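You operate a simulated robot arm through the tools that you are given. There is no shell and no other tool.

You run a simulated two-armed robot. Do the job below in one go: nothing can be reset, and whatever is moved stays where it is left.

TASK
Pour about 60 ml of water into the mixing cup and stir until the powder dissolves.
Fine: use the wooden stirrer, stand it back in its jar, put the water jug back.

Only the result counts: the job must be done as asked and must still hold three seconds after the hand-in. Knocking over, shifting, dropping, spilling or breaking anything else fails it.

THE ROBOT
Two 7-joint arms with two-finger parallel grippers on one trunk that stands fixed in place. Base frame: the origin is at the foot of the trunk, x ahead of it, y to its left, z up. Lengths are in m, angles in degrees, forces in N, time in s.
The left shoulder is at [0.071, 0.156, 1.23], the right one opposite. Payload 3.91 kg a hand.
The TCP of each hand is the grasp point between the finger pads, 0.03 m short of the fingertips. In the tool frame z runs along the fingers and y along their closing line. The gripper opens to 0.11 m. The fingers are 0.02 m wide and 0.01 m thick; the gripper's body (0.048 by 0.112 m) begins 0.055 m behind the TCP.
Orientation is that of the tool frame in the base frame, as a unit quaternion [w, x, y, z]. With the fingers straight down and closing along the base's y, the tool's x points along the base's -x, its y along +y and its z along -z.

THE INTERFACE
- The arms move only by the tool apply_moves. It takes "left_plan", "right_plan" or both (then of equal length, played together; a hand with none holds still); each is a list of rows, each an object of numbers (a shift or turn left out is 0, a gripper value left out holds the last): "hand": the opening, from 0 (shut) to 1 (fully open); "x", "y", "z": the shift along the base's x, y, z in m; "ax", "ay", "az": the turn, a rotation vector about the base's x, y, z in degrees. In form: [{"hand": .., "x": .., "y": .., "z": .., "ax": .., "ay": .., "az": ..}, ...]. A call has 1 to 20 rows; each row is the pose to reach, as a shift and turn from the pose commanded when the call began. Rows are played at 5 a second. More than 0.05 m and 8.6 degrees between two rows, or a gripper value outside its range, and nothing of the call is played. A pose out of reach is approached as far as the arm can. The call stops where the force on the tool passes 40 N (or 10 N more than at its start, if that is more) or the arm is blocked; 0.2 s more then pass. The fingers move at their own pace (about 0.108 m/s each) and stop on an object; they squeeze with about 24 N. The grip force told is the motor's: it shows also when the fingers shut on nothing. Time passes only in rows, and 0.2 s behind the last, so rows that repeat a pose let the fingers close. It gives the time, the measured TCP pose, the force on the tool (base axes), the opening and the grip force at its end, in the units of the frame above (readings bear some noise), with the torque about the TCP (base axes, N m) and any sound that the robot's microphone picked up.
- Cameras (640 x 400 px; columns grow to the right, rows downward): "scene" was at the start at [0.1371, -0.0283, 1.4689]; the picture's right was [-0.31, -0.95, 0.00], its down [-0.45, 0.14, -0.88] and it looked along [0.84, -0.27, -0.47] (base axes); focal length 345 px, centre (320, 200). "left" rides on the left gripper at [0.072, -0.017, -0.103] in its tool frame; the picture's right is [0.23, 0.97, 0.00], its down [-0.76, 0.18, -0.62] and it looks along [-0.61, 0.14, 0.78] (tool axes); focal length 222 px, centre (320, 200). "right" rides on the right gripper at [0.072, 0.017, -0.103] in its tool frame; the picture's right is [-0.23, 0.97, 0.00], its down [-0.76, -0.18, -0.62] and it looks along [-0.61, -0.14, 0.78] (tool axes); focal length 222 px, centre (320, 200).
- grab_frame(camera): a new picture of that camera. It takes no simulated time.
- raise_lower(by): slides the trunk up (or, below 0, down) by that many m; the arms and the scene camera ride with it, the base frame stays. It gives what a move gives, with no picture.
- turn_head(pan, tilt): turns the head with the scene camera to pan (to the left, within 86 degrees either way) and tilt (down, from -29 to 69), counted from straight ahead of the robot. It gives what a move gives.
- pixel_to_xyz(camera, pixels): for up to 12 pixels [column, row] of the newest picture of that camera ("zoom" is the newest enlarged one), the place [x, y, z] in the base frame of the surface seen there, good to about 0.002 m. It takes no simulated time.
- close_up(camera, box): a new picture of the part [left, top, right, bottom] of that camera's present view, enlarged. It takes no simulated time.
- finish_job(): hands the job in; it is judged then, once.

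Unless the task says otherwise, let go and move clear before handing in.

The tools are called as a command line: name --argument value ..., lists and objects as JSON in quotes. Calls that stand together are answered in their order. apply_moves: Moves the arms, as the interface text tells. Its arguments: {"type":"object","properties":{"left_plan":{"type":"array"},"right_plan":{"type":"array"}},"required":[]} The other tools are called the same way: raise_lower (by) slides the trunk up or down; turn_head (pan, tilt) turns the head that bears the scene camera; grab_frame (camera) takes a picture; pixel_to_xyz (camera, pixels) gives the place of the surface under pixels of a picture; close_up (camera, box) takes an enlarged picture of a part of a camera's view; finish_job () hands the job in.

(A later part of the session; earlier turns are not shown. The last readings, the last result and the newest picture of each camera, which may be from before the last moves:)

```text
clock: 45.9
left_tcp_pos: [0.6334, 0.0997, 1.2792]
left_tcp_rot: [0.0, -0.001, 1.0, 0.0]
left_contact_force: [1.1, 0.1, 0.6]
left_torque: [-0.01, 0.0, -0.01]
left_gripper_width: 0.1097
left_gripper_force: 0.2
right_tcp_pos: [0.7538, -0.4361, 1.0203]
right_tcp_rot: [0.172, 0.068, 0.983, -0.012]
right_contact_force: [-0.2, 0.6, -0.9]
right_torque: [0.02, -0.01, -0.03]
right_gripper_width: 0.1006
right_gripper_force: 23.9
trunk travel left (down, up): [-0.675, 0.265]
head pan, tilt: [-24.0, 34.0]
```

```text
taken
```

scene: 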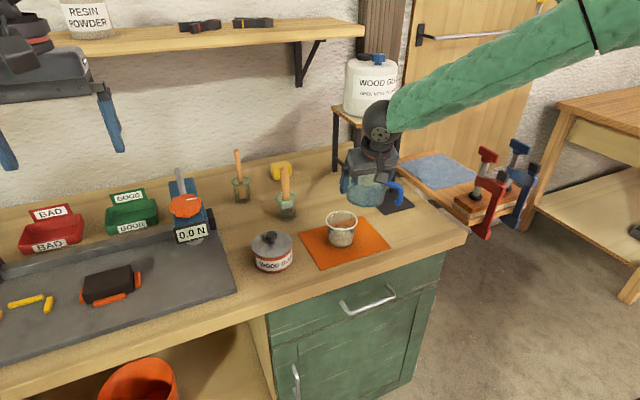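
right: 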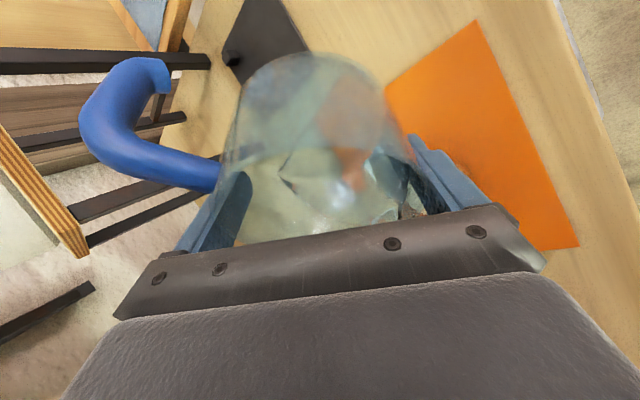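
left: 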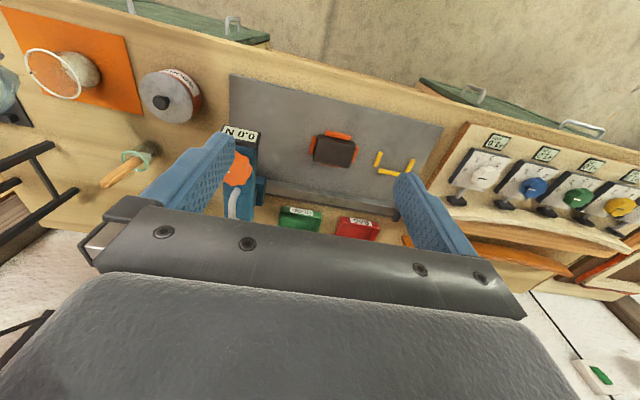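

Orientation is restored to the original grasp yaw. I'll carry the jug back over its original spot and lower most of the way.

apply_moves --right_plan '[{"x": 0.008}, {"x": 0.024}, {"x": 0.042}, {"x": 0.06}, {"x": 0.078, "y": 0.001}, {"x": 0.096, "y": 0.001}, {"x": 0.114, "y": 0.002}, {"x": 0.132, "y": 0.002}, {"x": 0.148, "y": 0.0023}, {"x": 0.156, "y": 0.0023}, {"x": 0.159, "y": 0.0023}, {"x": 0.159, "y": 0.0023, "z": -0.015}, {"x": 0.159, "y": 0.0023, "z": -0.035}, {"x": 0.159, "y": 0.0023, "z": -0.055}, {"x": 0.159, "y": 0.0023, "z": -0.075}, {"x": 0.159, "y": 0.0023, "z": -0.09}, {"x": 0.159, "y": 0.0023, "z": -0.1}, {"x": 0.159, "y": 0.0023, "z": -0.105}, {"x": 0.159, "y": 0.0023, "z": -0.105}]'

close_up --camera "scene" --box '[300, 140, 400, 215]'

grab_frame --camera "right"

```text
clock: 49.9
left_tcp_pos: [0.634, 0.0996, 1.2788]
left_tcp_rot: [0.0, -0.002, 1.0, 0.0]
left_contact_force: [0.2, -0.7, -0.1]
left_torque: [0.02, 0.01, 0.02]
left_gripper_width: 0.1102
left_gripper_force: 0.1
right_tcp_pos: [0.9126, -0.4328, 0.9137]
right_tcp_rot: [0.173, 0.069, 0.982, -0.012]
right_contact_force: [-0.1, -0.4, -1.2]
right_torque: [0.0, -0.04, 0.02]
right_gripper_width: 0.1004
right_gripper_force: 23.5
trunk travel left (down, up): [-0.675, 0.265]
head pan, tilt: [-24.0, 34.0]
```

```text
5.33 times, centred on (350, 178) of scene
```

zoom: 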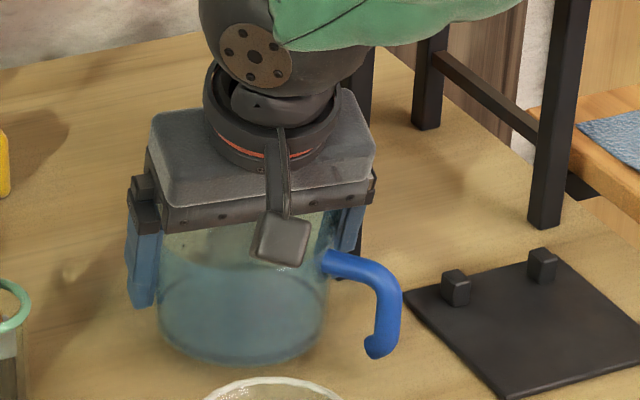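

```text
taken
```

right: 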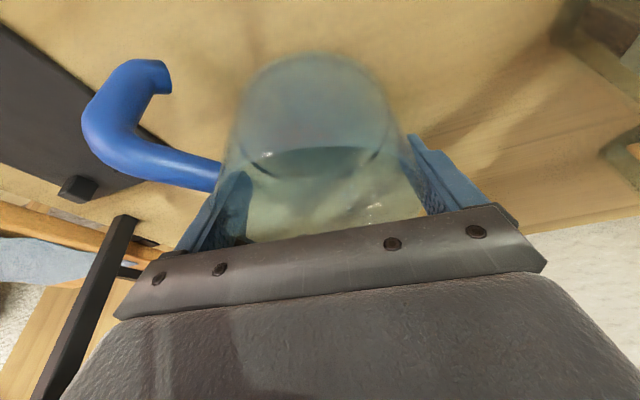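

The jug is about 1 cm above its original spot. I'll lower the last centimetre gently and check contact.

apply_moves --right_plan '[{"z": -0.003}, {"z": -0.006}, {"z": -0.008}, {"z": -0.0095}, {"z": -0.0095}]'

close_up --camera "scene" --box '[300, 140, 400, 215]'

```text
clock: 51.1
left_tcp_pos: [0.6333, 0.0991, 1.2794]
left_tcp_rot: [0.0, -0.001, 1.0, 0.0]
left_contact_force: [-0.1, -0.3, 0.5]
left_torque: [-0.01, -0.02, 0.0]
left_gripper_width: 0.1102
left_gripper_force: 0.0
right_tcp_pos: [0.9128, -0.4336, 0.9059]
right_tcp_rot: [0.174, 0.068, 0.982, -0.011]
right_contact_force: [0.6, 0.3, -1.5]
right_torque: [0.01, -0.03, -0.03]
right_gripper_width: 0.1004
right_gripper_force: 24.1
trunk travel left (down, up): [-0.675, 0.265]
head pan, tilt: [-24.0, 34.0]
```

```text
5.33 times, centred on (350, 178) of scene
```

zoom: 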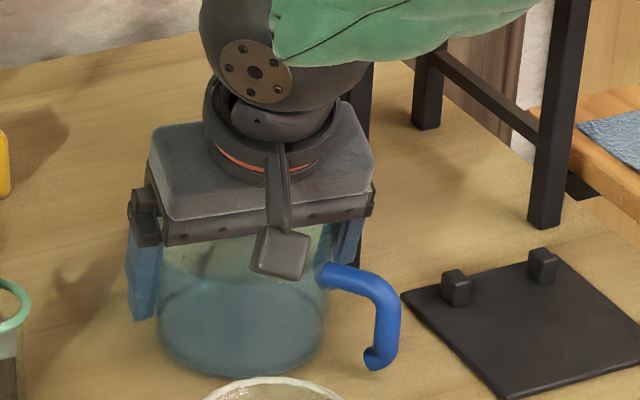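

The force still reads -1.5 N, so the jug is still hanging. I'll lower in 1 mm steps until it is supported.

apply_moves --right_plan '[{"z": -0.001}, {"z": -0.002}, {"z": -0.002}]'

apply_moves --right_plan '[{"z": -0.0005}, {"z": -0.001}, {"z": -0.001}]'

```text
clock: 51.9
left_tcp_pos: [0.6315, 0.1008, 1.2801]
left_tcp_rot: [0.0, -0.001, 1.0, 0.0]
left_contact_force: [0.2, -0.1, 0.4]
left_torque: [0.0, -0.01, 0.0]
left_gripper_width: 0.1101
left_gripper_force: 0.0
right_tcp_pos: [0.9122, -0.4322, 0.9053]
right_tcp_rot: [0.175, 0.068, 0.982, -0.012]
right_contact_force: [1.0, -1.3, 12.4]
right_torque: [-0.59, 0.09, 0.05]
right_gripper_width: 0.1004
right_gripper_force: 24.3
trunk travel left (down, up): [-0.675, 0.265]
head pan, tilt: [-24.0, 34.0]
```

```text
clock: 52.7
left_tcp_pos: [0.6321, 0.0996, 1.279]
left_tcp_rot: [0.0, -0.001, 1.0, 0.0]
left_contact_force: [0.2, -0.8, -0.4]
left_torque: [0.02, -0.02, -0.05]
left_gripper_width: 0.1104
left_gripper_force: 0.1
right_tcp_pos: [0.9131, -0.4332, 0.9053]
right_tcp_rot: [0.175, 0.068, 0.982, -0.012]
right_contact_force: [2.9, -1.0, 19.1]
right_torque: [-0.24, -0.01, -0.03]
right_gripper_width: 0.1006
right_gripper_force: 24.3
trunk travel left (down, up): [-0.675, 0.265]
head pan, tilt: [-24.0, 34.0]
```

It is on the table, now pressing with 19 N. I'll back off about 2 mm to relieve the push, then open the gripper gradually.

apply_moves --right_plan '[{"z": 0.001}, {"z": 0.0018}, {"z": 0.0018}]'

apply_moves --right_plan '[{"hand": 0.925}, {"hand": 0.94}, {"hand": 0.96}, {"hand": 0.98}, {"hand": 1.0}, {"hand": 1.0}]'

grab_frame --camera "right"

close_up --camera "scene" --box '[300, 140, 400, 215]'

```text
clock: 53.5
left_tcp_pos: [0.6319, 0.0996, 1.28]
left_tcp_rot: [0.0, -0.001, 1.0, 0.0]
left_contact_force: [0.3, -1.2, 0.2]
left_torque: [0.01, -0.01, 0.03]
left_gripper_width: 0.1098
left_gripper_force: 0.0
right_tcp_pos: [0.9124, -0.4336, 0.9052]
right_tcp_rot: [0.173, 0.068, 0.982, -0.012]
right_contact_force: [5.6, -1.5, 12.5]
right_torque: [-0.04, -0.13, -0.02]
right_gripper_width: 0.1003
right_gripper_force: 24.3
trunk travel left (down, up): [-0.675, 0.265]
head pan, tilt: [-24.0, 34.0]
```

```text
clock: 54.9
left_tcp_pos: [0.6343, 0.0995, 1.2796]
left_tcp_rot: [-0.001, -0.001, 1.0, 0.0]
left_contact_force: [1.0, -0.2, -0.9]
left_torque: [-0.01, -0.03, 0.03]
left_gripper_width: 0.11
left_gripper_force: 0.1
right_tcp_pos: [0.9131, -0.4331, 0.904]
right_tcp_rot: [0.174, 0.069, 0.982, -0.012]
right_contact_force: [-0.2, -0.7, -0.1]
right_torque: [-0.02, -0.02, -0.03]
right_gripper_width: 0.11
right_gripper_force: 0.1
trunk travel left (down, up): [-0.675, 0.265]
head pan, tilt: [-24.0, 34.0]
```

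```text
taken
```

right: 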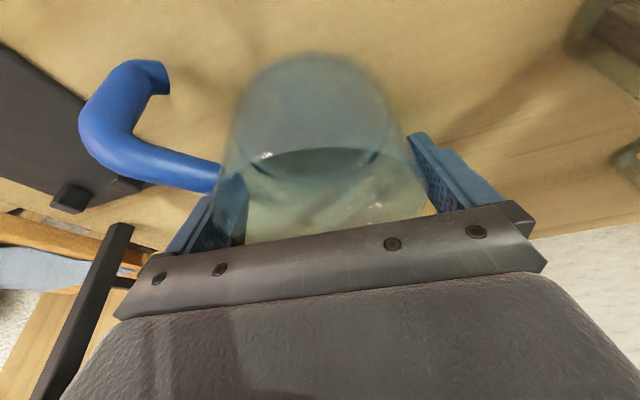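

```text
5.33 times, centred on (350, 178) of scene
```

zoom: 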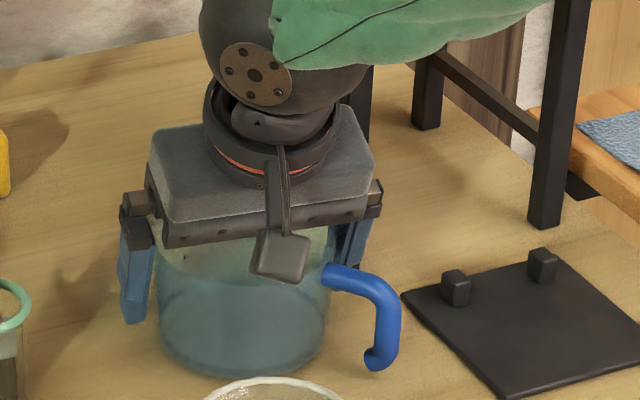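

The jug stands free with zero force. I'll retract straight back along the tool axis.

apply_moves --right_plan '[{"x": -0.0027, "y": 0.0004, "z": 0.0075}, {"x": -0.0061, "y": 0.0009, "z": 0.0169}, {"x": -0.0102, "y": 0.0014, "z": 0.0282}, {"x": -0.0149, "y": 0.0021, "z": 0.0413}, {"x": -0.0203, "y": 0.0029, "z": 0.0564}, {"x": -0.0271, "y": 0.0038, "z": 0.0752}, {"x": -0.0339, "y": 0.0048, "z": 0.094}, {"x": -0.0406, "y": 0.0057, "z": 0.1128}, {"x": -0.0406, "y": 0.0057, "z": 0.1128}]'

grab_frame --camera "right"

close_up --camera "scene" --box '[290, 110, 430, 215]'

pixel_to_xyz --camera "zoom" --pixels '[[340, 320], [338, 335], [300, 312], [325, 325], [200, 330], [230, 340], [250, 350], [210, 320]]'

```text
clock: 56.9
left_tcp_pos: [0.6328, 0.0996, 1.2793]
left_tcp_rot: [-0.001, 0.0, 1.0, 0.0]
left_contact_force: [-0.5, 0.2, -0.4]
left_torque: [0.0, 0.04, 0.02]
left_gripper_width: 0.1099
left_gripper_force: 0.0
right_tcp_pos: [0.8729, -0.4276, 1.0174]
right_tcp_rot: [0.172, 0.069, 0.983, -0.013]
right_contact_force: [-0.8, 0.5, 0.7]
right_torque: [0.03, 0.02, 0.02]
right_gripper_width: 0.1099
right_gripper_force: 0.0
trunk travel left (down, up): [-0.675, 0.265]
head pan, tilt: [-24.0, 34.0]
```

```text
taken
```

right: 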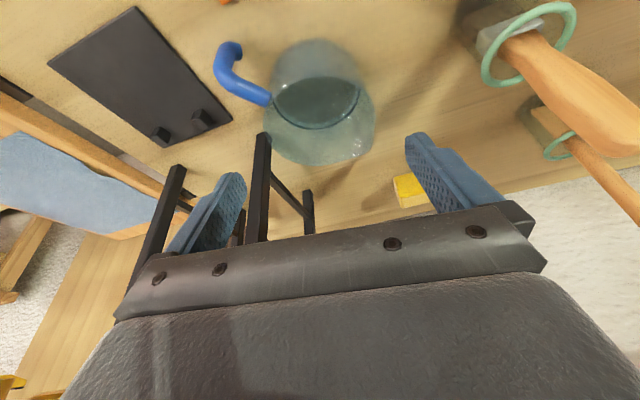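

```text
3.81 times, centred on (360, 162) of scene
```

zoom: 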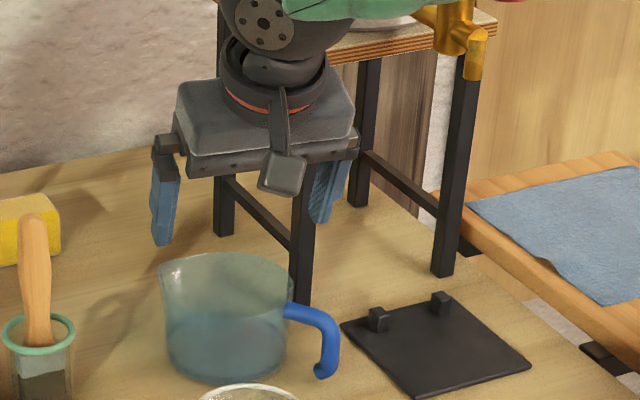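

```text
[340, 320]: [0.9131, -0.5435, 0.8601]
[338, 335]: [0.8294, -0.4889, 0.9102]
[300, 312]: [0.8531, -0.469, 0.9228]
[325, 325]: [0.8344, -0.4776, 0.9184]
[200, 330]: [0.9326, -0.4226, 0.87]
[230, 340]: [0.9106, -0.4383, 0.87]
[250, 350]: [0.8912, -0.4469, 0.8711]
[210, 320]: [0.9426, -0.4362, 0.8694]
```

The jug is back in its place, with its water level at z≈0.870 (down ~9 mm, ≈60 ml). Next is the stirrer in the rear jar, so I'll measure its handle, jar rim and neighbours.

close_up --camera "scene" --box '[220, 140, 270, 210]'

pixel_to_xyz --camera "zoom" --pixels '[[262, 85], [270, 120], [280, 160], [290, 200], [298, 230], [300, 250], [310, 280], [320, 320], [310, 345], [345, 225], [230, 235], [290, 215]]'

```text
5.71 times, centred on (245, 175) of scene
```

zoom: 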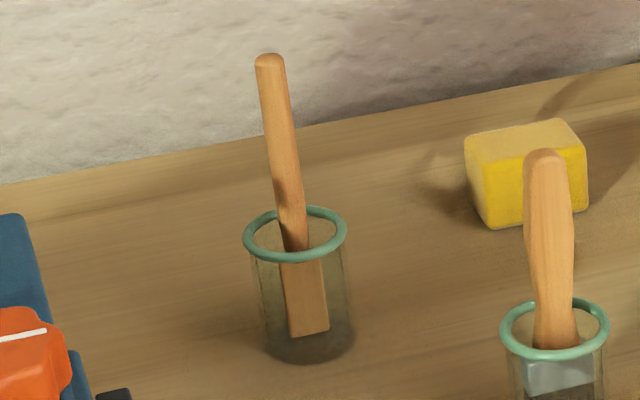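

```text
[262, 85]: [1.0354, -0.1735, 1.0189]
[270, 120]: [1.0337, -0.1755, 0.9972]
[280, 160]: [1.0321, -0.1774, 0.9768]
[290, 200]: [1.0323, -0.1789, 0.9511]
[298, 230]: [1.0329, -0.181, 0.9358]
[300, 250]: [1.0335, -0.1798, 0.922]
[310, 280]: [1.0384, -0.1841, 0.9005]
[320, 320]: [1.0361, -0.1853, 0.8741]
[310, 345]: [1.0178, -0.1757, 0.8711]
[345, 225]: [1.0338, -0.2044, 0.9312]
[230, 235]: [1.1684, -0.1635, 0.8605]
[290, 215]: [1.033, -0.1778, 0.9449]
```

The stirrer handle is near-vertical around (1.040,-0.178), top at z≈1.03 and jar ring at z≈0.931. I'll lift the empty hand clear, re-orient it 50° forward, and move across above the brush jar to face the stirrer.

apply_moves --right_plan '[{"hand": 1, "x": -0.01, "z": 0.03, "ax": -0.3, "ay": -4.28, "az": 1.12}, {"x": -0.025, "z": 0.06, "ax": -0.6, "ay": -8.56, "az": 2.23}, {"x": -0.04, "z": 0.09, "ax": -0.9, "ay": -12.84, "az": 3.35}, {"x": -0.055, "z": 0.115, "ax": -1.2, "ay": -17.1, "az": 4.46}, {"x": -0.07, "y": 0.01, "z": 0.133, "ax": -1.5, "ay": -21.4, "az": 5.58}, {"x": -0.073, "y": 0.04, "z": 0.133, "ax": -1.8, "ay": -25.7, "az": 6.7}, {"x": -0.073, "y": 0.08, "z": 0.133, "ax": -2.09, "ay": -29.95, "az": 7.81}, {"x": -0.073, "y": 0.12, "z": 0.133, "ax": -2.09, "ay": -29.95, "az": 7.81}, {"x": -0.073, "y": 0.16, "z": 0.133, "ax": -2.09, "ay": -29.95, "az": 7.81}, {"x": -0.073, "y": 0.2, "z": 0.133, "ax": -2.09, "ay": -29.95, "az": 7.81}, {"x": -0.073, "y": 0.235, "z": 0.133, "ax": -2.09, "ay": -29.95, "az": 7.81}, {"x": -0.073, "y": 0.249, "z": 0.133, "ax": -2.09, "ay": -29.95, "az": 7.81}, {"x": -0.073, "y": 0.249, "z": 0.133, "ax": -2.09, "ay": -29.95, "az": 7.81}]'

grab_frame --camera "right"

grab_frame --camera "scene"

```text
clock: 59.7
left_tcp_pos: [0.6324, 0.0995, 1.2791]
left_tcp_rot: [0.0, 0.0, 1.0, 0.0]
left_contact_force: [0.2, 0.5, 0.2]
left_torque: [-0.01, 0.0, 0.02]
left_gripper_width: 0.1101
left_gripper_force: 0.0
right_tcp_pos: [0.8005, -0.1764, 1.1502]
right_tcp_rot: [0.422, 0.0, 0.907, 0.0]
right_contact_force: [-0.9, 0.2, -0.6]
right_torque: [-0.02, 0.01, -0.01]
right_gripper_width: 0.1099
right_gripper_force: 0.1
trunk travel left (down, up): [-0.675, 0.265]
head pan, tilt: [-24.0, 34.0]
```

```text
taken
```

right: 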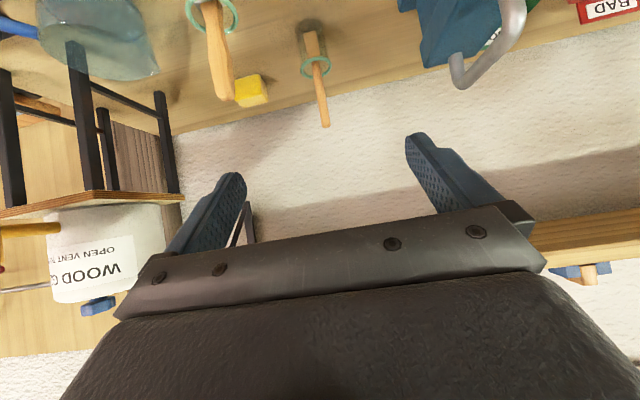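

```text
taken
```

scene: 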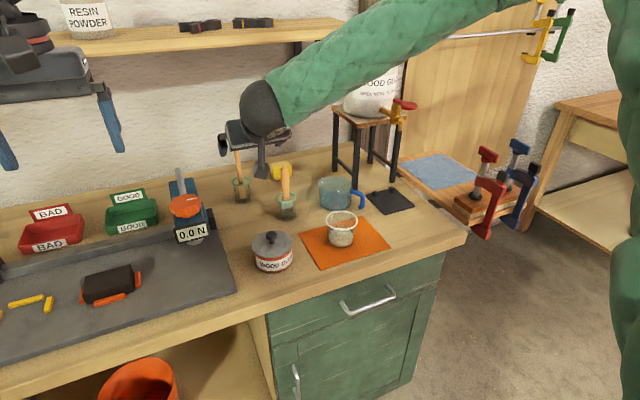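

The hand tracked perfectly, and the wrist camera sees the stirrer handle from (315,65) to (326,127). I'll zoom in and measure its location from this view.

close_up --camera "right" --box '[280, 10, 360, 140]'

pixel_to_xyz --camera "right" --pixels '[[316, 72], [318, 80], [320, 90], [322, 100], [324, 112], [326, 122], [301, 66], [328, 66], [314, 75], [312, 45]]'

```text
3.08 times, centred on (320, 75) of right
```

zoom: 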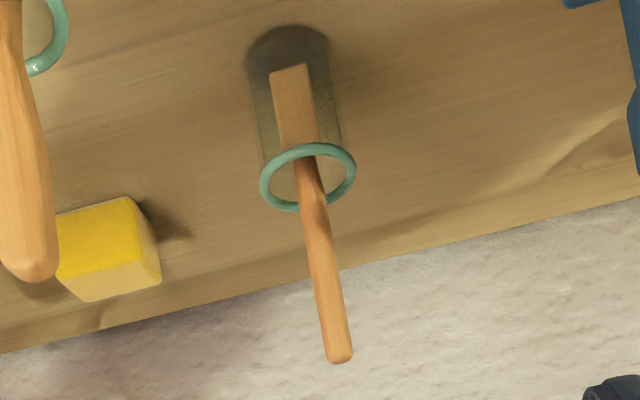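

```text
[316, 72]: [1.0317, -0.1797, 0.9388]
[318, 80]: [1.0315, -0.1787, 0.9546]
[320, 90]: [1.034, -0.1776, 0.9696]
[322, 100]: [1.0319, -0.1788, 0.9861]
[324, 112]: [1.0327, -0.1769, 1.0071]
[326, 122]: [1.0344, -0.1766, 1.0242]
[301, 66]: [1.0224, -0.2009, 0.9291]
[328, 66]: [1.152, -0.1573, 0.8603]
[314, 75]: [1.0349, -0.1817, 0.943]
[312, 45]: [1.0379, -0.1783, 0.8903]
```

The handle axis is at about (1.040,-0.1775) around z=1.00. I'll go to the pre-grasp 12 cm back along the tool axis.

apply_moves --right_plan '[{"hand": 1, "x": 0.037, "z": -0.0175}, {"x": 0.074, "z": -0.035}, {"x": 0.111, "z": -0.0525}, {"x": 0.1477, "y": 0.0005, "z": -0.07}, {"x": 0.1477, "y": 0.0005, "z": -0.07}, {"x": 0.1477, "y": 0.0005, "z": -0.07}]'

grab_frame --camera "right"

pixel_to_xyz --camera "right" --pixels '[[318, 60], [320, 80], [322, 100], [324, 120], [326, 140]]'

grab_frame --camera "scene"

```text
clock: 61.1
left_tcp_pos: [0.6327, 0.099, 1.2791]
left_tcp_rot: [-0.001, -0.001, 1.0, 0.0]
left_contact_force: [0.0, -0.5, 0.9]
left_torque: [-0.02, 0.03, 0.01]
left_gripper_width: 0.1098
left_gripper_force: 0.1
right_tcp_pos: [0.9502, -0.1765, 1.0792]
right_tcp_rot: [0.422, 0.0, 0.906, 0.0]
right_contact_force: [0.6, -0.5, -0.1]
right_torque: [-0.03, 0.04, -0.04]
right_gripper_width: 0.1101
right_gripper_force: 0.1
trunk travel left (down, up): [-0.675, 0.265]
head pan, tilt: [-24.0, 34.0]
```

```text
taken
```

right: 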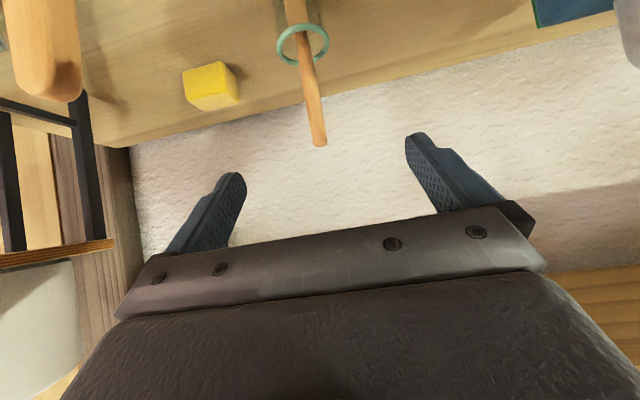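

```text
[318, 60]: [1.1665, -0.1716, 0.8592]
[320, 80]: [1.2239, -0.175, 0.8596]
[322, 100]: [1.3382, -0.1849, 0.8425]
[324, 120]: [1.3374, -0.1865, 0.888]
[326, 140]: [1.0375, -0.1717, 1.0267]
```

```text
taken
```

scene: 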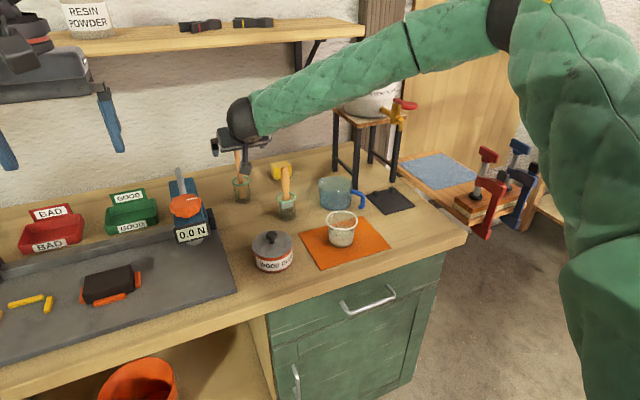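

The stirrer is between the fingers' approach lines, with its top near (322,143). I'll advance along the tool axis to the grasp point.

apply_moves --right_plan '[{"hand": 1, "x": 0.018, "z": -0.0151}, {"x": 0.036, "z": -0.0302}, {"x": 0.054, "z": -0.0453}, {"x": 0.07, "z": -0.0587}, {"x": 0.083, "z": -0.0695}, {"x": 0.092, "z": -0.077}, {"x": 0.092, "z": -0.077}, {"x": 0.092, "z": -0.077}]'

grab_frame --camera "right"

close_up --camera "scene" --box '[200, 120, 320, 220]'

```text
clock: 62.9
left_tcp_pos: [0.6333, 0.0998, 1.278]
left_tcp_rot: [0.0, -0.001, 1.0, 0.0]
left_contact_force: [0.3, 0.2, -0.6]
left_torque: [0.01, 0.01, -0.04]
left_gripper_width: 0.1098
left_gripper_force: 0.1
right_tcp_pos: [0.9843, -0.2206, 1.039]
right_tcp_rot: [0.422, 0.0, 0.907, 0.0]
right_contact_force: [-0.2, 0.5, 0.1]
right_torque: [-0.01, -0.02, 0.03]
right_gripper_width: 0.11
right_gripper_force: 0.2
right hand out of reach, approached as far as the arm can: row 1, 2, 3, 4, 5, 6, 7, 8
trunk travel left (down, up): [-0.675, 0.265]
head pan, tilt: [-24.0, 34.0]
```

```text
taken
```

right: 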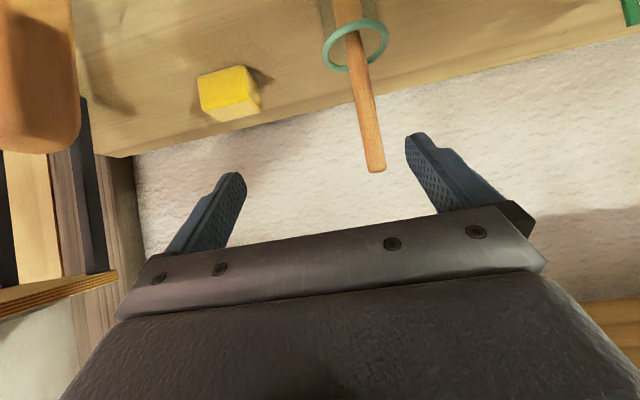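

```text
4.00 times, centred on (260, 170) of scene
```

zoom: 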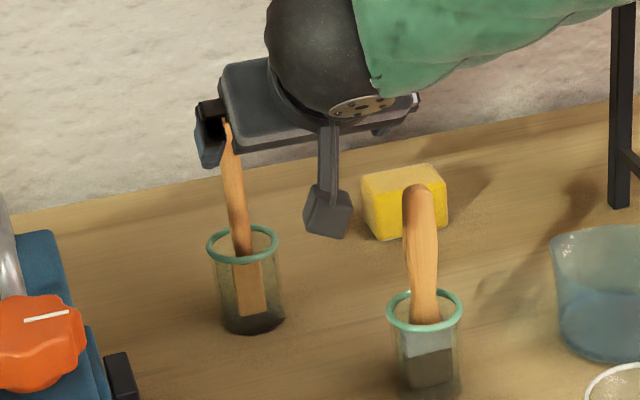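

The arm reports out of reach for this heading: it stopped at (0.984,-0.221,1.039) without touching anything. I'll back off to the pre-grasp pose and look at the arm's geometry to pick a better approach.

apply_moves --right_plan '[{"hand": 1, "x": -0.018, "z": 0.0151}, {"x": -0.04, "z": 0.034}, {"x": -0.06, "z": 0.05}, {"x": -0.08, "z": 0.067}, {"x": -0.092, "z": 0.077}, {"x": -0.11, "z": 0.085}, {"x": -0.13, "z": 0.095}, {"x": -0.14, "z": 0.1}, {"x": -0.14, "z": 0.1}]'

grab_frame --camera "scene"

pixel_to_xyz --camera "scene" --pixels '[[250, 115], [265, 110], [330, 90], [400, 60], [450, 35], [500, 25], [530, 60], [560, 120], [600, 200], [620, 300], [560, 20], [600, 60]]'

```text
clock: 64.9
left_tcp_pos: [0.6333, 0.0996, 1.2789]
left_tcp_rot: [-0.001, -0.001, 1.0, -0.001]
left_contact_force: [0.1, 0.3, 0.2]
left_torque: [-0.01, 0.01, -0.01]
left_gripper_width: 0.1099
left_gripper_force: 0.0
right_tcp_pos: [0.8453, -0.2269, 1.1377]
right_tcp_rot: [0.423, 0.0, 0.906, 0.0]
right_contact_force: [-0.4, 0.0, 0.6]
right_torque: [0.01, 0.01, 0.03]
right_gripper_width: 0.1102
right_gripper_force: 0.0
trunk travel left (down, up): [-0.675, 0.265]
head pan, tilt: [-24.0, 34.0]
```

```text
taken
```

scene: 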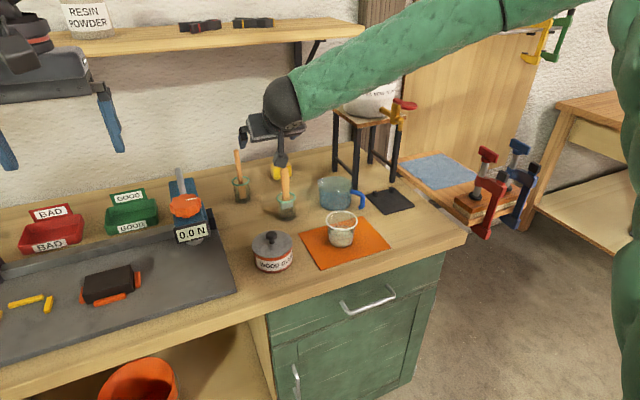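

```text
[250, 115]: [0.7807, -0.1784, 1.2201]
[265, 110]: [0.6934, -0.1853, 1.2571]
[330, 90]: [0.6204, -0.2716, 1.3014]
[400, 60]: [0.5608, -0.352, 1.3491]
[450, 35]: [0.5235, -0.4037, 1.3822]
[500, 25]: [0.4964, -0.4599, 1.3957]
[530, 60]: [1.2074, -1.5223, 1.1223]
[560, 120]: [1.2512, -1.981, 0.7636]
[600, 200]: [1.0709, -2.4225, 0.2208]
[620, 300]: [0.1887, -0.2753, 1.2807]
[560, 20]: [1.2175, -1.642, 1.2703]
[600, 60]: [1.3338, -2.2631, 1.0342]
```

The forearm seems stuck in a high-elbow posture: the reach limit lies along the forearm direction. Lowering the trunk should let this hand extend forward, so I'll first raise and pull back both hands to keep them clear of everything.

apply_moves --right_plan '[{"z": 0.04}, {"z": 0.08}, {"z": 0.12, "x": -0.01}, {"z": 0.15, "x": -0.04, "y": -0.02}, {"z": 0.175, "x": -0.07, "y": -0.045}, {"z": 0.195, "x": -0.1, "y": -0.07}, {"z": 0.205, "x": -0.13, "y": -0.1}, {"z": 0.21, "x": -0.145, "y": -0.12}, {"z": 0.21, "x": -0.145, "y": -0.12}]' --left_plan '[{"z": 0.015}, {"z": 0.03}, {"z": 0.045}, {"z": 0.06}, {"z": 0.075}, {"z": 0.09}, {"z": 0.1}, {"z": 0.1}, {"z": 0.1}]'

grab_frame --camera "scene"

```text
clock: 66.9
left_tcp_pos: [0.6328, 0.1008, 1.3788]
left_tcp_rot: [0.0, -0.001, 1.0, 0.0]
left_contact_force: [0.1, 0.7, -1.2]
left_torque: [0.01, 0.0, -0.04]
left_gripper_width: 0.1099
left_gripper_force: 0.0
right_tcp_pos: [0.7013, -0.3475, 1.3501]
right_tcp_rot: [0.423, 0.0, 0.906, 0.0]
right_contact_force: [0.3, -0.4, 0.4]
right_torque: [-0.02, 0.0, 0.03]
right_gripper_width: 0.1099
right_gripper_force: 0.0
trunk travel left (down, up): [-0.675, 0.265]
head pan, tilt: [-24.0, 34.0]
```

```text
taken
```

scene: 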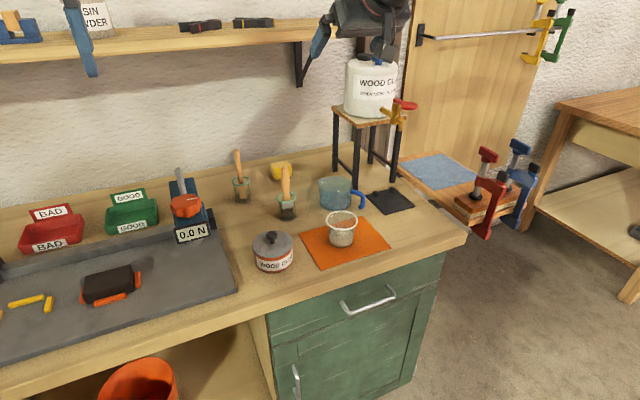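

The view is clear and everything stands as before. I'll lower the trunk by 0.20 m; both hands stay well above the bench.

raise_lower --by -0.2

grab_frame --camera "scene"

close_up --camera "scene" --box '[290, 120, 430, 250]'

```text
clock: 69.0
left_tcp_pos: [0.6331, 0.0992, 1.1803]
left_tcp_rot: [0.0, 0.0, 1.0, 0.001]
left_contact_force: [-0.2, -0.1, -0.2]
left_torque: [-0.01, 0.01, 0.02]
left_gripper_width: 0.1098
left_gripper_force: 0.0
right_tcp_pos: [0.7018, -0.3471, 1.1503]
right_tcp_rot: [0.423, 0.0, 0.906, -0.001]
right_contact_force: [0.1, 0.4, 0.3]
right_torque: [-0.01, 0.04, 0.0]
right_gripper_width: 0.1099
right_gripper_force: 0.0
trunk travel left (down, up): [-0.475, 0.465]
head pan, tilt: [-24.0, 34.0]
```

```text
taken
```

scene: 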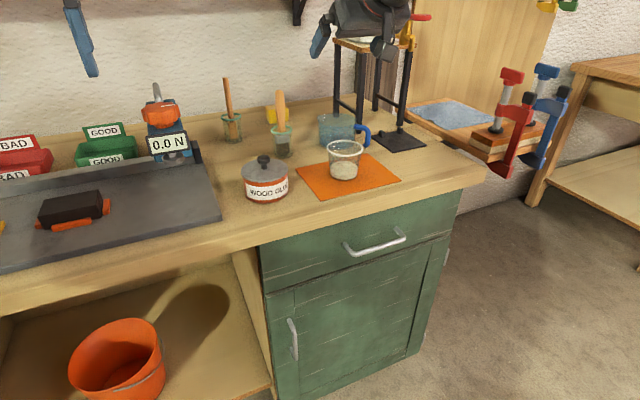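

```text
3.08 times, centred on (360, 185) of scene
```

zoom: 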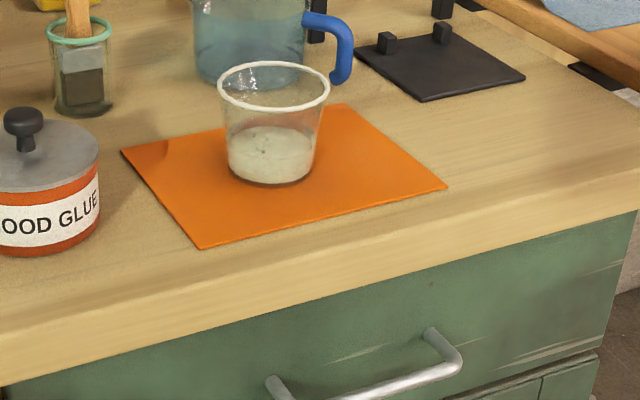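

Nothing is disturbed and the cup shows liquid over the powder. I'll move the right hand left and then forward at a safe height (z≈1.12) to test reach above the stirrer.

apply_moves --right_plan '[{"hand": 1, "y": 0.035}, {"y": 0.07}, {"y": 0.105}, {"y": 0.14}, {"y": 0.17, "x": 0.005}, {"y": 0.17, "x": 0.045}, {"y": 0.17, "x": 0.085, "z": -0.01}, {"y": 0.17, "x": 0.125, "z": -0.015}, {"y": 0.17, "x": 0.165, "z": -0.02}, {"y": 0.17, "x": 0.205, "z": -0.03}, {"y": 0.17, "x": 0.245, "z": -0.03}, {"y": 0.17, "x": 0.245, "z": -0.03}]'

grab_frame --camera "scene"

```text
clock: 71.6
left_tcp_pos: [0.6323, 0.0989, 1.1794]
left_tcp_rot: [0.0, -0.001, 1.0, 0.0]
left_contact_force: [0.4, -0.5, 1.5]
left_torque: [0.03, -0.03, 0.0]
left_gripper_width: 0.1098
left_gripper_force: 0.2
right_tcp_pos: [0.9468, -0.1775, 1.121]
right_tcp_rot: [0.423, 0.0, 0.906, 0.0]
right_contact_force: [0.1, -0.8, -0.3]
right_torque: [-0.04, -0.01, 0.0]
right_gripper_width: 0.1098
right_gripper_force: 0.1
trunk travel left (down, up): [-0.475, 0.465]
head pan, tilt: [-24.0, 34.0]
```

```text
taken
```

scene: 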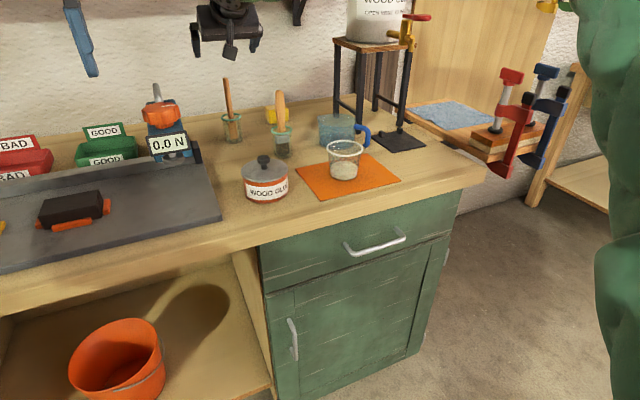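

Reach is fine so far. I'll extend forward over the stirrer at z≈1.12, still above its top.

apply_moves --right_plan '[{"hand": 1, "x": 0.02}, {"x": 0.04}, {"x": 0.06}, {"x": 0.08}, {"x": 0.0935}, {"x": 0.0935}, {"x": 0.0935}]'

close_up --camera "scene" --box '[160, 10, 300, 170]'

grab_frame --camera "right"

```text
clock: 73.2
left_tcp_pos: [0.6329, 0.0996, 1.1791]
left_tcp_rot: [-0.001, -0.001, 1.0, 0.001]
left_contact_force: [0.0, -0.4, 0.6]
left_torque: [0.0, 0.03, -0.03]
left_gripper_width: 0.1099
left_gripper_force: 0.1
right_tcp_pos: [1.0322, -0.1862, 1.1201]
right_tcp_rot: [0.423, 0.0, 0.906, 0.001]
right_contact_force: [0.3, -0.6, 0.2]
right_torque: [-0.01, 0.02, -0.01]
right_gripper_width: 0.1102
right_gripper_force: 0.1
right hand out of reach, approached as far as the arm can: row 5, 6, 7
trunk travel left (down, up): [-0.475, 0.465]
head pan, tilt: [-24.0, 34.0]
```

```text
2.50 times, centred on (230, 90) of scene
```

zoom: 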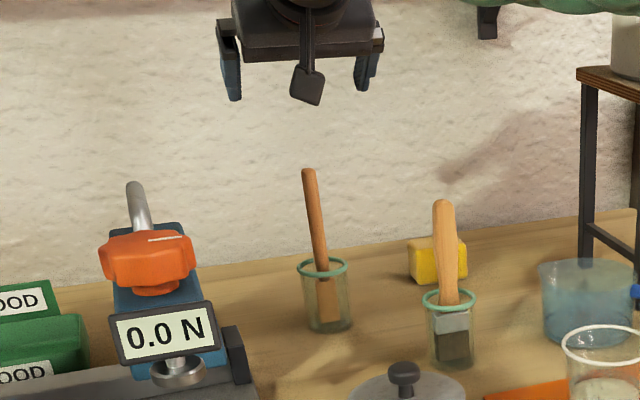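

```text
taken
```

right: 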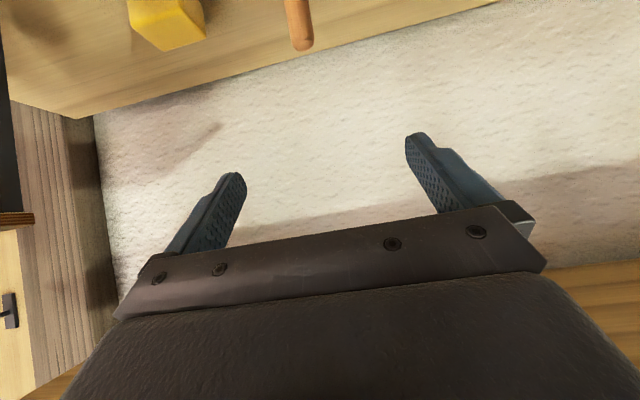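

It nearly reaches: (1.032,-0.186) at z=1.12 with this trunk height. Lowering the trunk another 0.18 m gives margin at z≈1.0, so I'll retreat and raise both hands first.

apply_moves --right_plan '[{"x": -0.04}, {"x": -0.08}, {"x": -0.12, "z": 0.01}, {"x": -0.16, "z": 0.02}, {"x": -0.2, "z": 0.03}, {"x": -0.24, "z": 0.05}, {"x": -0.28, "z": 0.07}, {"x": -0.31, "y": -0.02, "z": 0.09}, {"x": -0.33, "y": -0.05, "z": 0.11}, {"x": -0.33, "y": -0.08, "z": 0.13}, {"x": -0.33, "y": -0.11, "z": 0.15}, {"x": -0.33, "y": -0.14, "z": 0.17}, {"x": -0.33, "y": -0.16, "z": 0.19}, {"x": -0.33, "y": -0.16, "z": 0.19}]' --left_plan '[{"z": 0.015}, {"z": 0.03}, {"z": 0.045}, {"z": 0.06}, {"z": 0.075}, {"z": 0.09}, {"z": 0.105}, {"z": 0.12}, {"z": 0.135}, {"z": 0.15}, {"z": 0.165}, {"z": 0.18}, {"z": 0.18}, {"z": 0.18}]'

grab_frame --camera "scene"

```text
clock: 76.2
left_tcp_pos: [0.6336, 0.0992, 1.3598]
left_tcp_rot: [0.0, -0.001, 1.0, 0.0]
left_contact_force: [-0.2, 0.1, -0.4]
left_torque: [-0.02, 0.02, -0.02]
left_gripper_width: 0.1101
left_gripper_force: 0.0
right_tcp_pos: [0.7034, -0.3428, 1.311]
right_tcp_rot: [0.422, 0.0, 0.906, -0.001]
right_contact_force: [-0.2, 0.0, -0.9]
right_torque: [0.01, -0.01, -0.02]
right_gripper_width: 0.1103
right_gripper_force: 0.1
trunk travel left (down, up): [-0.475, 0.465]
head pan, tilt: [-24.0, 34.0]
```

```text
taken
```

scene: 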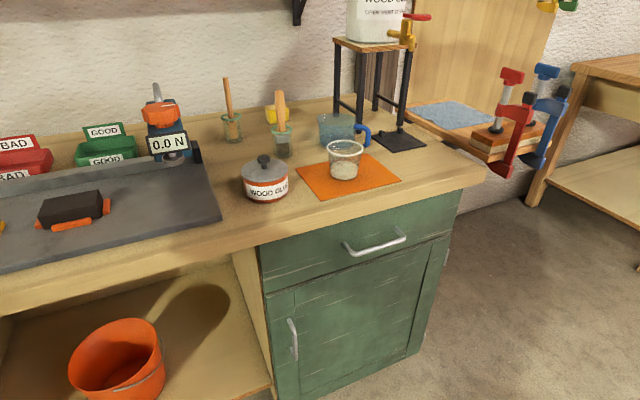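

Both hands are high and clear. I'll lower the trunk a further 0.18 m and level the head accordingly.

raise_lower --by -0.18

turn_head --pan -20 --tilt 15

grab_frame --camera "scene"

```text
clock: 78.2
left_tcp_pos: [0.6322, 0.1004, 1.1797]
left_tcp_rot: [0.001, -0.001, 1.0, 0.0]
left_contact_force: [0.0, 1.1, -0.2]
left_torque: [0.0, 0.0, 0.02]
left_gripper_width: 0.1098
left_gripper_force: 0.0
right_tcp_pos: [0.7042, -0.3438, 1.1298]
right_tcp_rot: [0.422, -0.001, 0.906, 0.001]
right_contact_force: [-0.7, -0.3, -1.1]
right_torque: [0.01, 0.01, -0.03]
right_gripper_width: 0.1101
right_gripper_force: 0.0
trunk travel left (down, up): [-0.295, 0.645]
head pan, tilt: [-24.0, 34.0]
```

```text
clock: 79.1
left_tcp_pos: [0.6338, 0.0997, 1.1793]
left_tcp_rot: [-0.001, -0.001, 1.0, 0.0]
left_contact_force: [0.0, -1.1, 0.4]
left_torque: [0.01, 0.02, -0.02]
left_gripper_width: 0.1102
left_gripper_force: 0.1
right_tcp_pos: [0.7044, -0.3433, 1.1315]
right_tcp_rot: [0.422, 0.0, 0.906, 0.0]
right_contact_force: [-0.4, 0.3, -0.3]
right_torque: [-0.02, 0.01, -0.04]
right_gripper_width: 0.11
right_gripper_force: 0.1
trunk travel left (down, up): [-0.295, 0.645]
head pan, tilt: [-20.0, 15.0]
```

```text
taken
```

scene: 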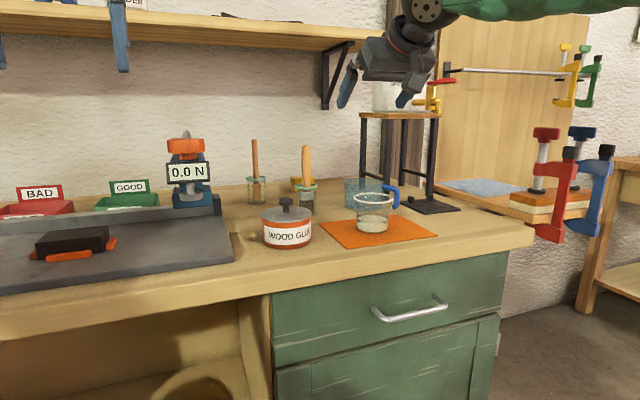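

The view is lower but clear. I'll move the hand left and forward again at z≈1.12.

apply_moves --right_plan '[{"hand": 1, "y": 0.035}, {"y": 0.07}, {"y": 0.105}, {"y": 0.14}, {"y": 0.166, "x": 0.005}, {"y": 0.166, "x": 0.045}, {"y": 0.166, "x": 0.085}, {"y": 0.166, "x": 0.125}, {"y": 0.166, "x": 0.165}, {"y": 0.166, "x": 0.205}, {"y": 0.166, "x": 0.24, "z": -0.005}, {"y": 0.166, "x": 0.24, "z": -0.01}]'

apply_moves --right_plan '[{"hand": 1, "x": 0.02}, {"x": 0.04}, {"x": 0.06}, {"x": 0.08}, {"x": 0.0955}, {"x": 0.0955}, {"x": 0.0955}]'

close_up --camera "scene" --box '[180, 50, 340, 210]'

grab_frame --camera "right"

```text
clock: 81.7
left_tcp_pos: [0.632, 0.0992, 1.18]
left_tcp_rot: [0.001, 0.001, 1.0, 0.0]
left_contact_force: [-0.8, 1.2, 0.8]
left_torque: [-0.01, -0.02, -0.01]
left_gripper_width: 0.1102
left_gripper_force: 0.0
right_tcp_pos: [0.9436, -0.1779, 1.1217]
right_tcp_rot: [0.423, 0.0, 0.906, 0.0]
right_contact_force: [-0.2, 0.0, -0.2]
right_torque: [0.0, 0.03, -0.02]
right_gripper_width: 0.11
right_gripper_force: 0.0
trunk travel left (down, up): [-0.295, 0.645]
head pan, tilt: [-20.0, 15.0]
```

```text
clock: 83.3
left_tcp_pos: [0.6331, 0.0997, 1.1794]
left_tcp_rot: [0.0, -0.001, 1.0, -0.001]
left_contact_force: [0.7, -0.8, 0.3]
left_torque: [-0.03, 0.0, -0.03]
left_gripper_width: 0.1099
left_gripper_force: 0.1
right_tcp_pos: [0.999, -0.2043, 1.1044]
right_tcp_rot: [0.423, 0.0, 0.906, 0.0]
right_contact_force: [-0.1, 0.3, -1.2]
right_torque: [0.02, 0.0, 0.02]
right_gripper_width: 0.1098
right_gripper_force: 0.1
right hand out of reach, approached as far as the arm can: row 2, 3, 4, 5, 6, 7
trunk travel left (down, up): [-0.295, 0.645]
head pan, tilt: [-20.0, 15.0]
```

```text
2.50 times, centred on (260, 130) of scene
```

zoom: 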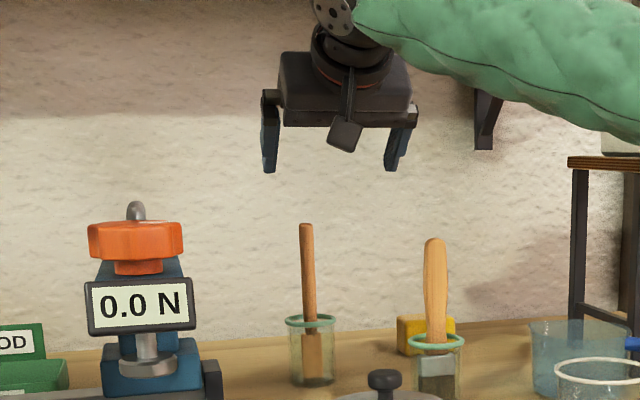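

```text
taken
```

right: 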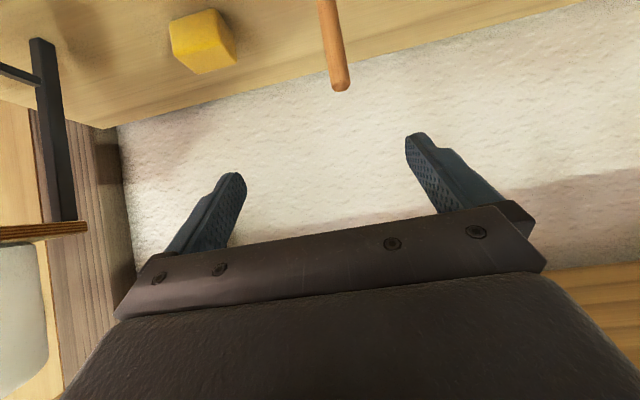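

The arm's limit fits a fixed-elbow sphere, best with the hand slightly above shoulder height and the tool heading a little left. I'll retreat, rotate to 62° forward pitch with 12° left heading, and raise the trunk by 0.116 m.

apply_moves --right_plan '[{"hand": 1, "x": -0.03, "z": 0.005}, {"x": -0.07, "z": 0.01}, {"x": -0.11, "y": -0.01, "z": 0.015, "ax": 0.25, "ay": -2.4, "az": 2.4}, {"x": -0.15, "y": -0.025, "z": 0.02, "ax": 0.5, "ay": -4.8, "az": 4.8}, {"x": -0.18, "y": -0.035, "z": 0.025, "ax": 0.75, "ay": -7.2, "az": 7.2}, {"x": -0.2, "y": -0.045, "z": 0.025, "ax": 1.0, "ay": -9.6, "az": 9.6}, {"x": -0.2, "y": -0.045, "z": 0.025, "ax": 1.26, "ay": -11.96, "az": 11.96}, {"x": -0.2, "y": -0.045, "z": 0.025, "ax": 1.26, "ay": -11.96, "az": 11.96}]'

raise_lower --by 0.116

grab_frame --camera "scene"

grab_frame --camera "right"

```text
clock: 85.1
left_tcp_pos: [0.6337, 0.0998, 1.18]
left_tcp_rot: [0.001, -0.001, 1.0, -0.001]
left_contact_force: [-0.3, 0.1, -0.4]
left_torque: [0.03, 0.01, -0.02]
left_gripper_width: 0.11
left_gripper_force: 0.0
right_tcp_pos: [0.798, -0.2477, 1.1307]
right_tcp_rot: [0.512, -0.089, 0.853, 0.053]
right_contact_force: [0.1, 0.5, -1.0]
right_torque: [0.03, 0.02, 0.01]
right_gripper_width: 0.1101
right_gripper_force: 0.1
trunk travel left (down, up): [-0.295, 0.645]
head pan, tilt: [-20.0, 15.0]
```

```text
clock: 86.5
left_tcp_pos: [0.6336, 0.1003, 1.2949]
left_tcp_rot: [0.0, -0.001, 1.0, 0.0]
left_contact_force: [0.5, -0.2, 0.2]
left_torque: [-0.03, -0.03, -0.02]
left_gripper_width: 0.1099
left_gripper_force: 0.1
right_tcp_pos: [0.7979, -0.2485, 1.2473]
right_tcp_rot: [0.512, -0.09, 0.852, 0.054]
right_contact_force: [0.4, 0.2, -0.7]
right_torque: [-0.01, 0.0, -0.02]
right_gripper_width: 0.1099
right_gripper_force: 0.0
trunk travel left (down, up): [-0.411, 0.529]
head pan, tilt: [-20.0, 15.0]
```

```text
taken
```

scene: 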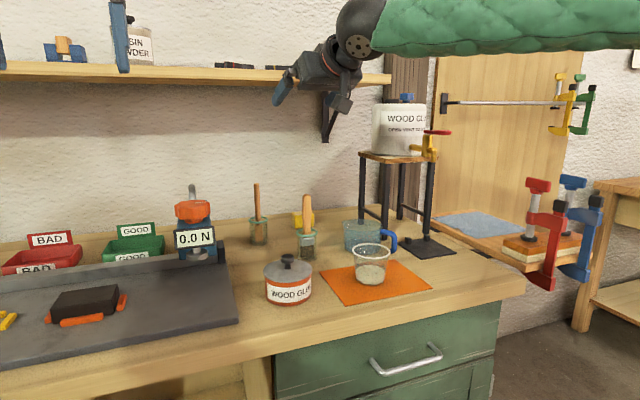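

```text
taken
```

right: 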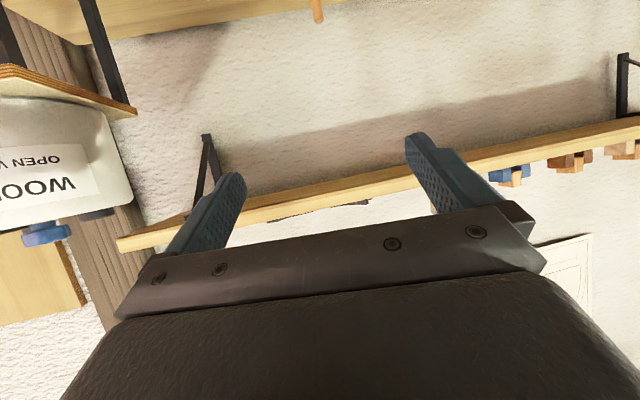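

The orientation is as commanded. I'll move forward over the stirrer at z≈1.14, still above its top, to verify reach.

apply_moves --right_plan '[{"hand": 1, "x": 0.03, "y": 0.012, "z": -0.025}, {"x": 0.06, "y": 0.025, "z": -0.05}, {"x": 0.09, "y": 0.04, "z": -0.075}, {"x": 0.12, "y": 0.05, "z": -0.09}, {"x": 0.15, "y": 0.058, "z": -0.1}, {"x": 0.18, "y": 0.064, "z": -0.105}, {"x": 0.21, "y": 0.068, "z": -0.107}, {"x": 0.23, "y": 0.07, "z": -0.107}, {"x": 0.242, "y": 0.071, "z": -0.107}, {"x": 0.242, "y": 0.071, "z": -0.107}]'

close_up --camera "scene" --box '[200, 90, 400, 270]'

grab_frame --camera "right"

```text
clock: 88.7
left_tcp_pos: [0.6327, 0.0989, 1.296]
left_tcp_rot: [0.001, -0.001, 1.0, 0.0]
left_contact_force: [-0.9, -0.3, 0.0]
left_torque: [0.0, -0.02, 0.01]
left_gripper_width: 0.1103
left_gripper_force: 0.0
right_tcp_pos: [1.0405, -0.1775, 1.1406]
right_tcp_rot: [0.512, -0.089, 0.853, 0.053]
right_contact_force: [-0.9, 1.2, -0.7]
right_torque: [0.02, 0.01, 0.0]
right_gripper_width: 0.1101
right_gripper_force: 0.0
trunk travel left (down, up): [-0.411, 0.529]
head pan, tilt: [-20.0, 15.0]
```

```text
2.22 times, centred on (300, 180) of scene
```

zoom: 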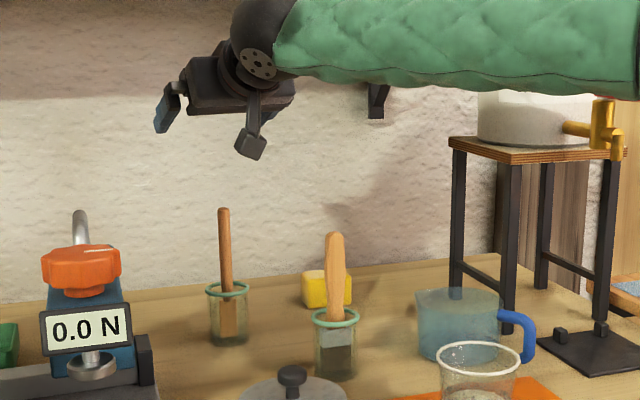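

```text
taken
```

right: 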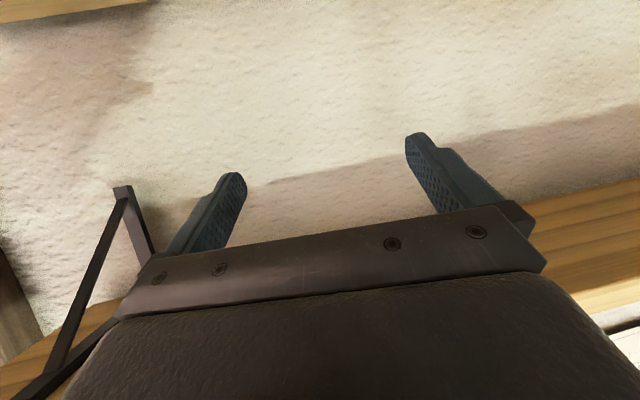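

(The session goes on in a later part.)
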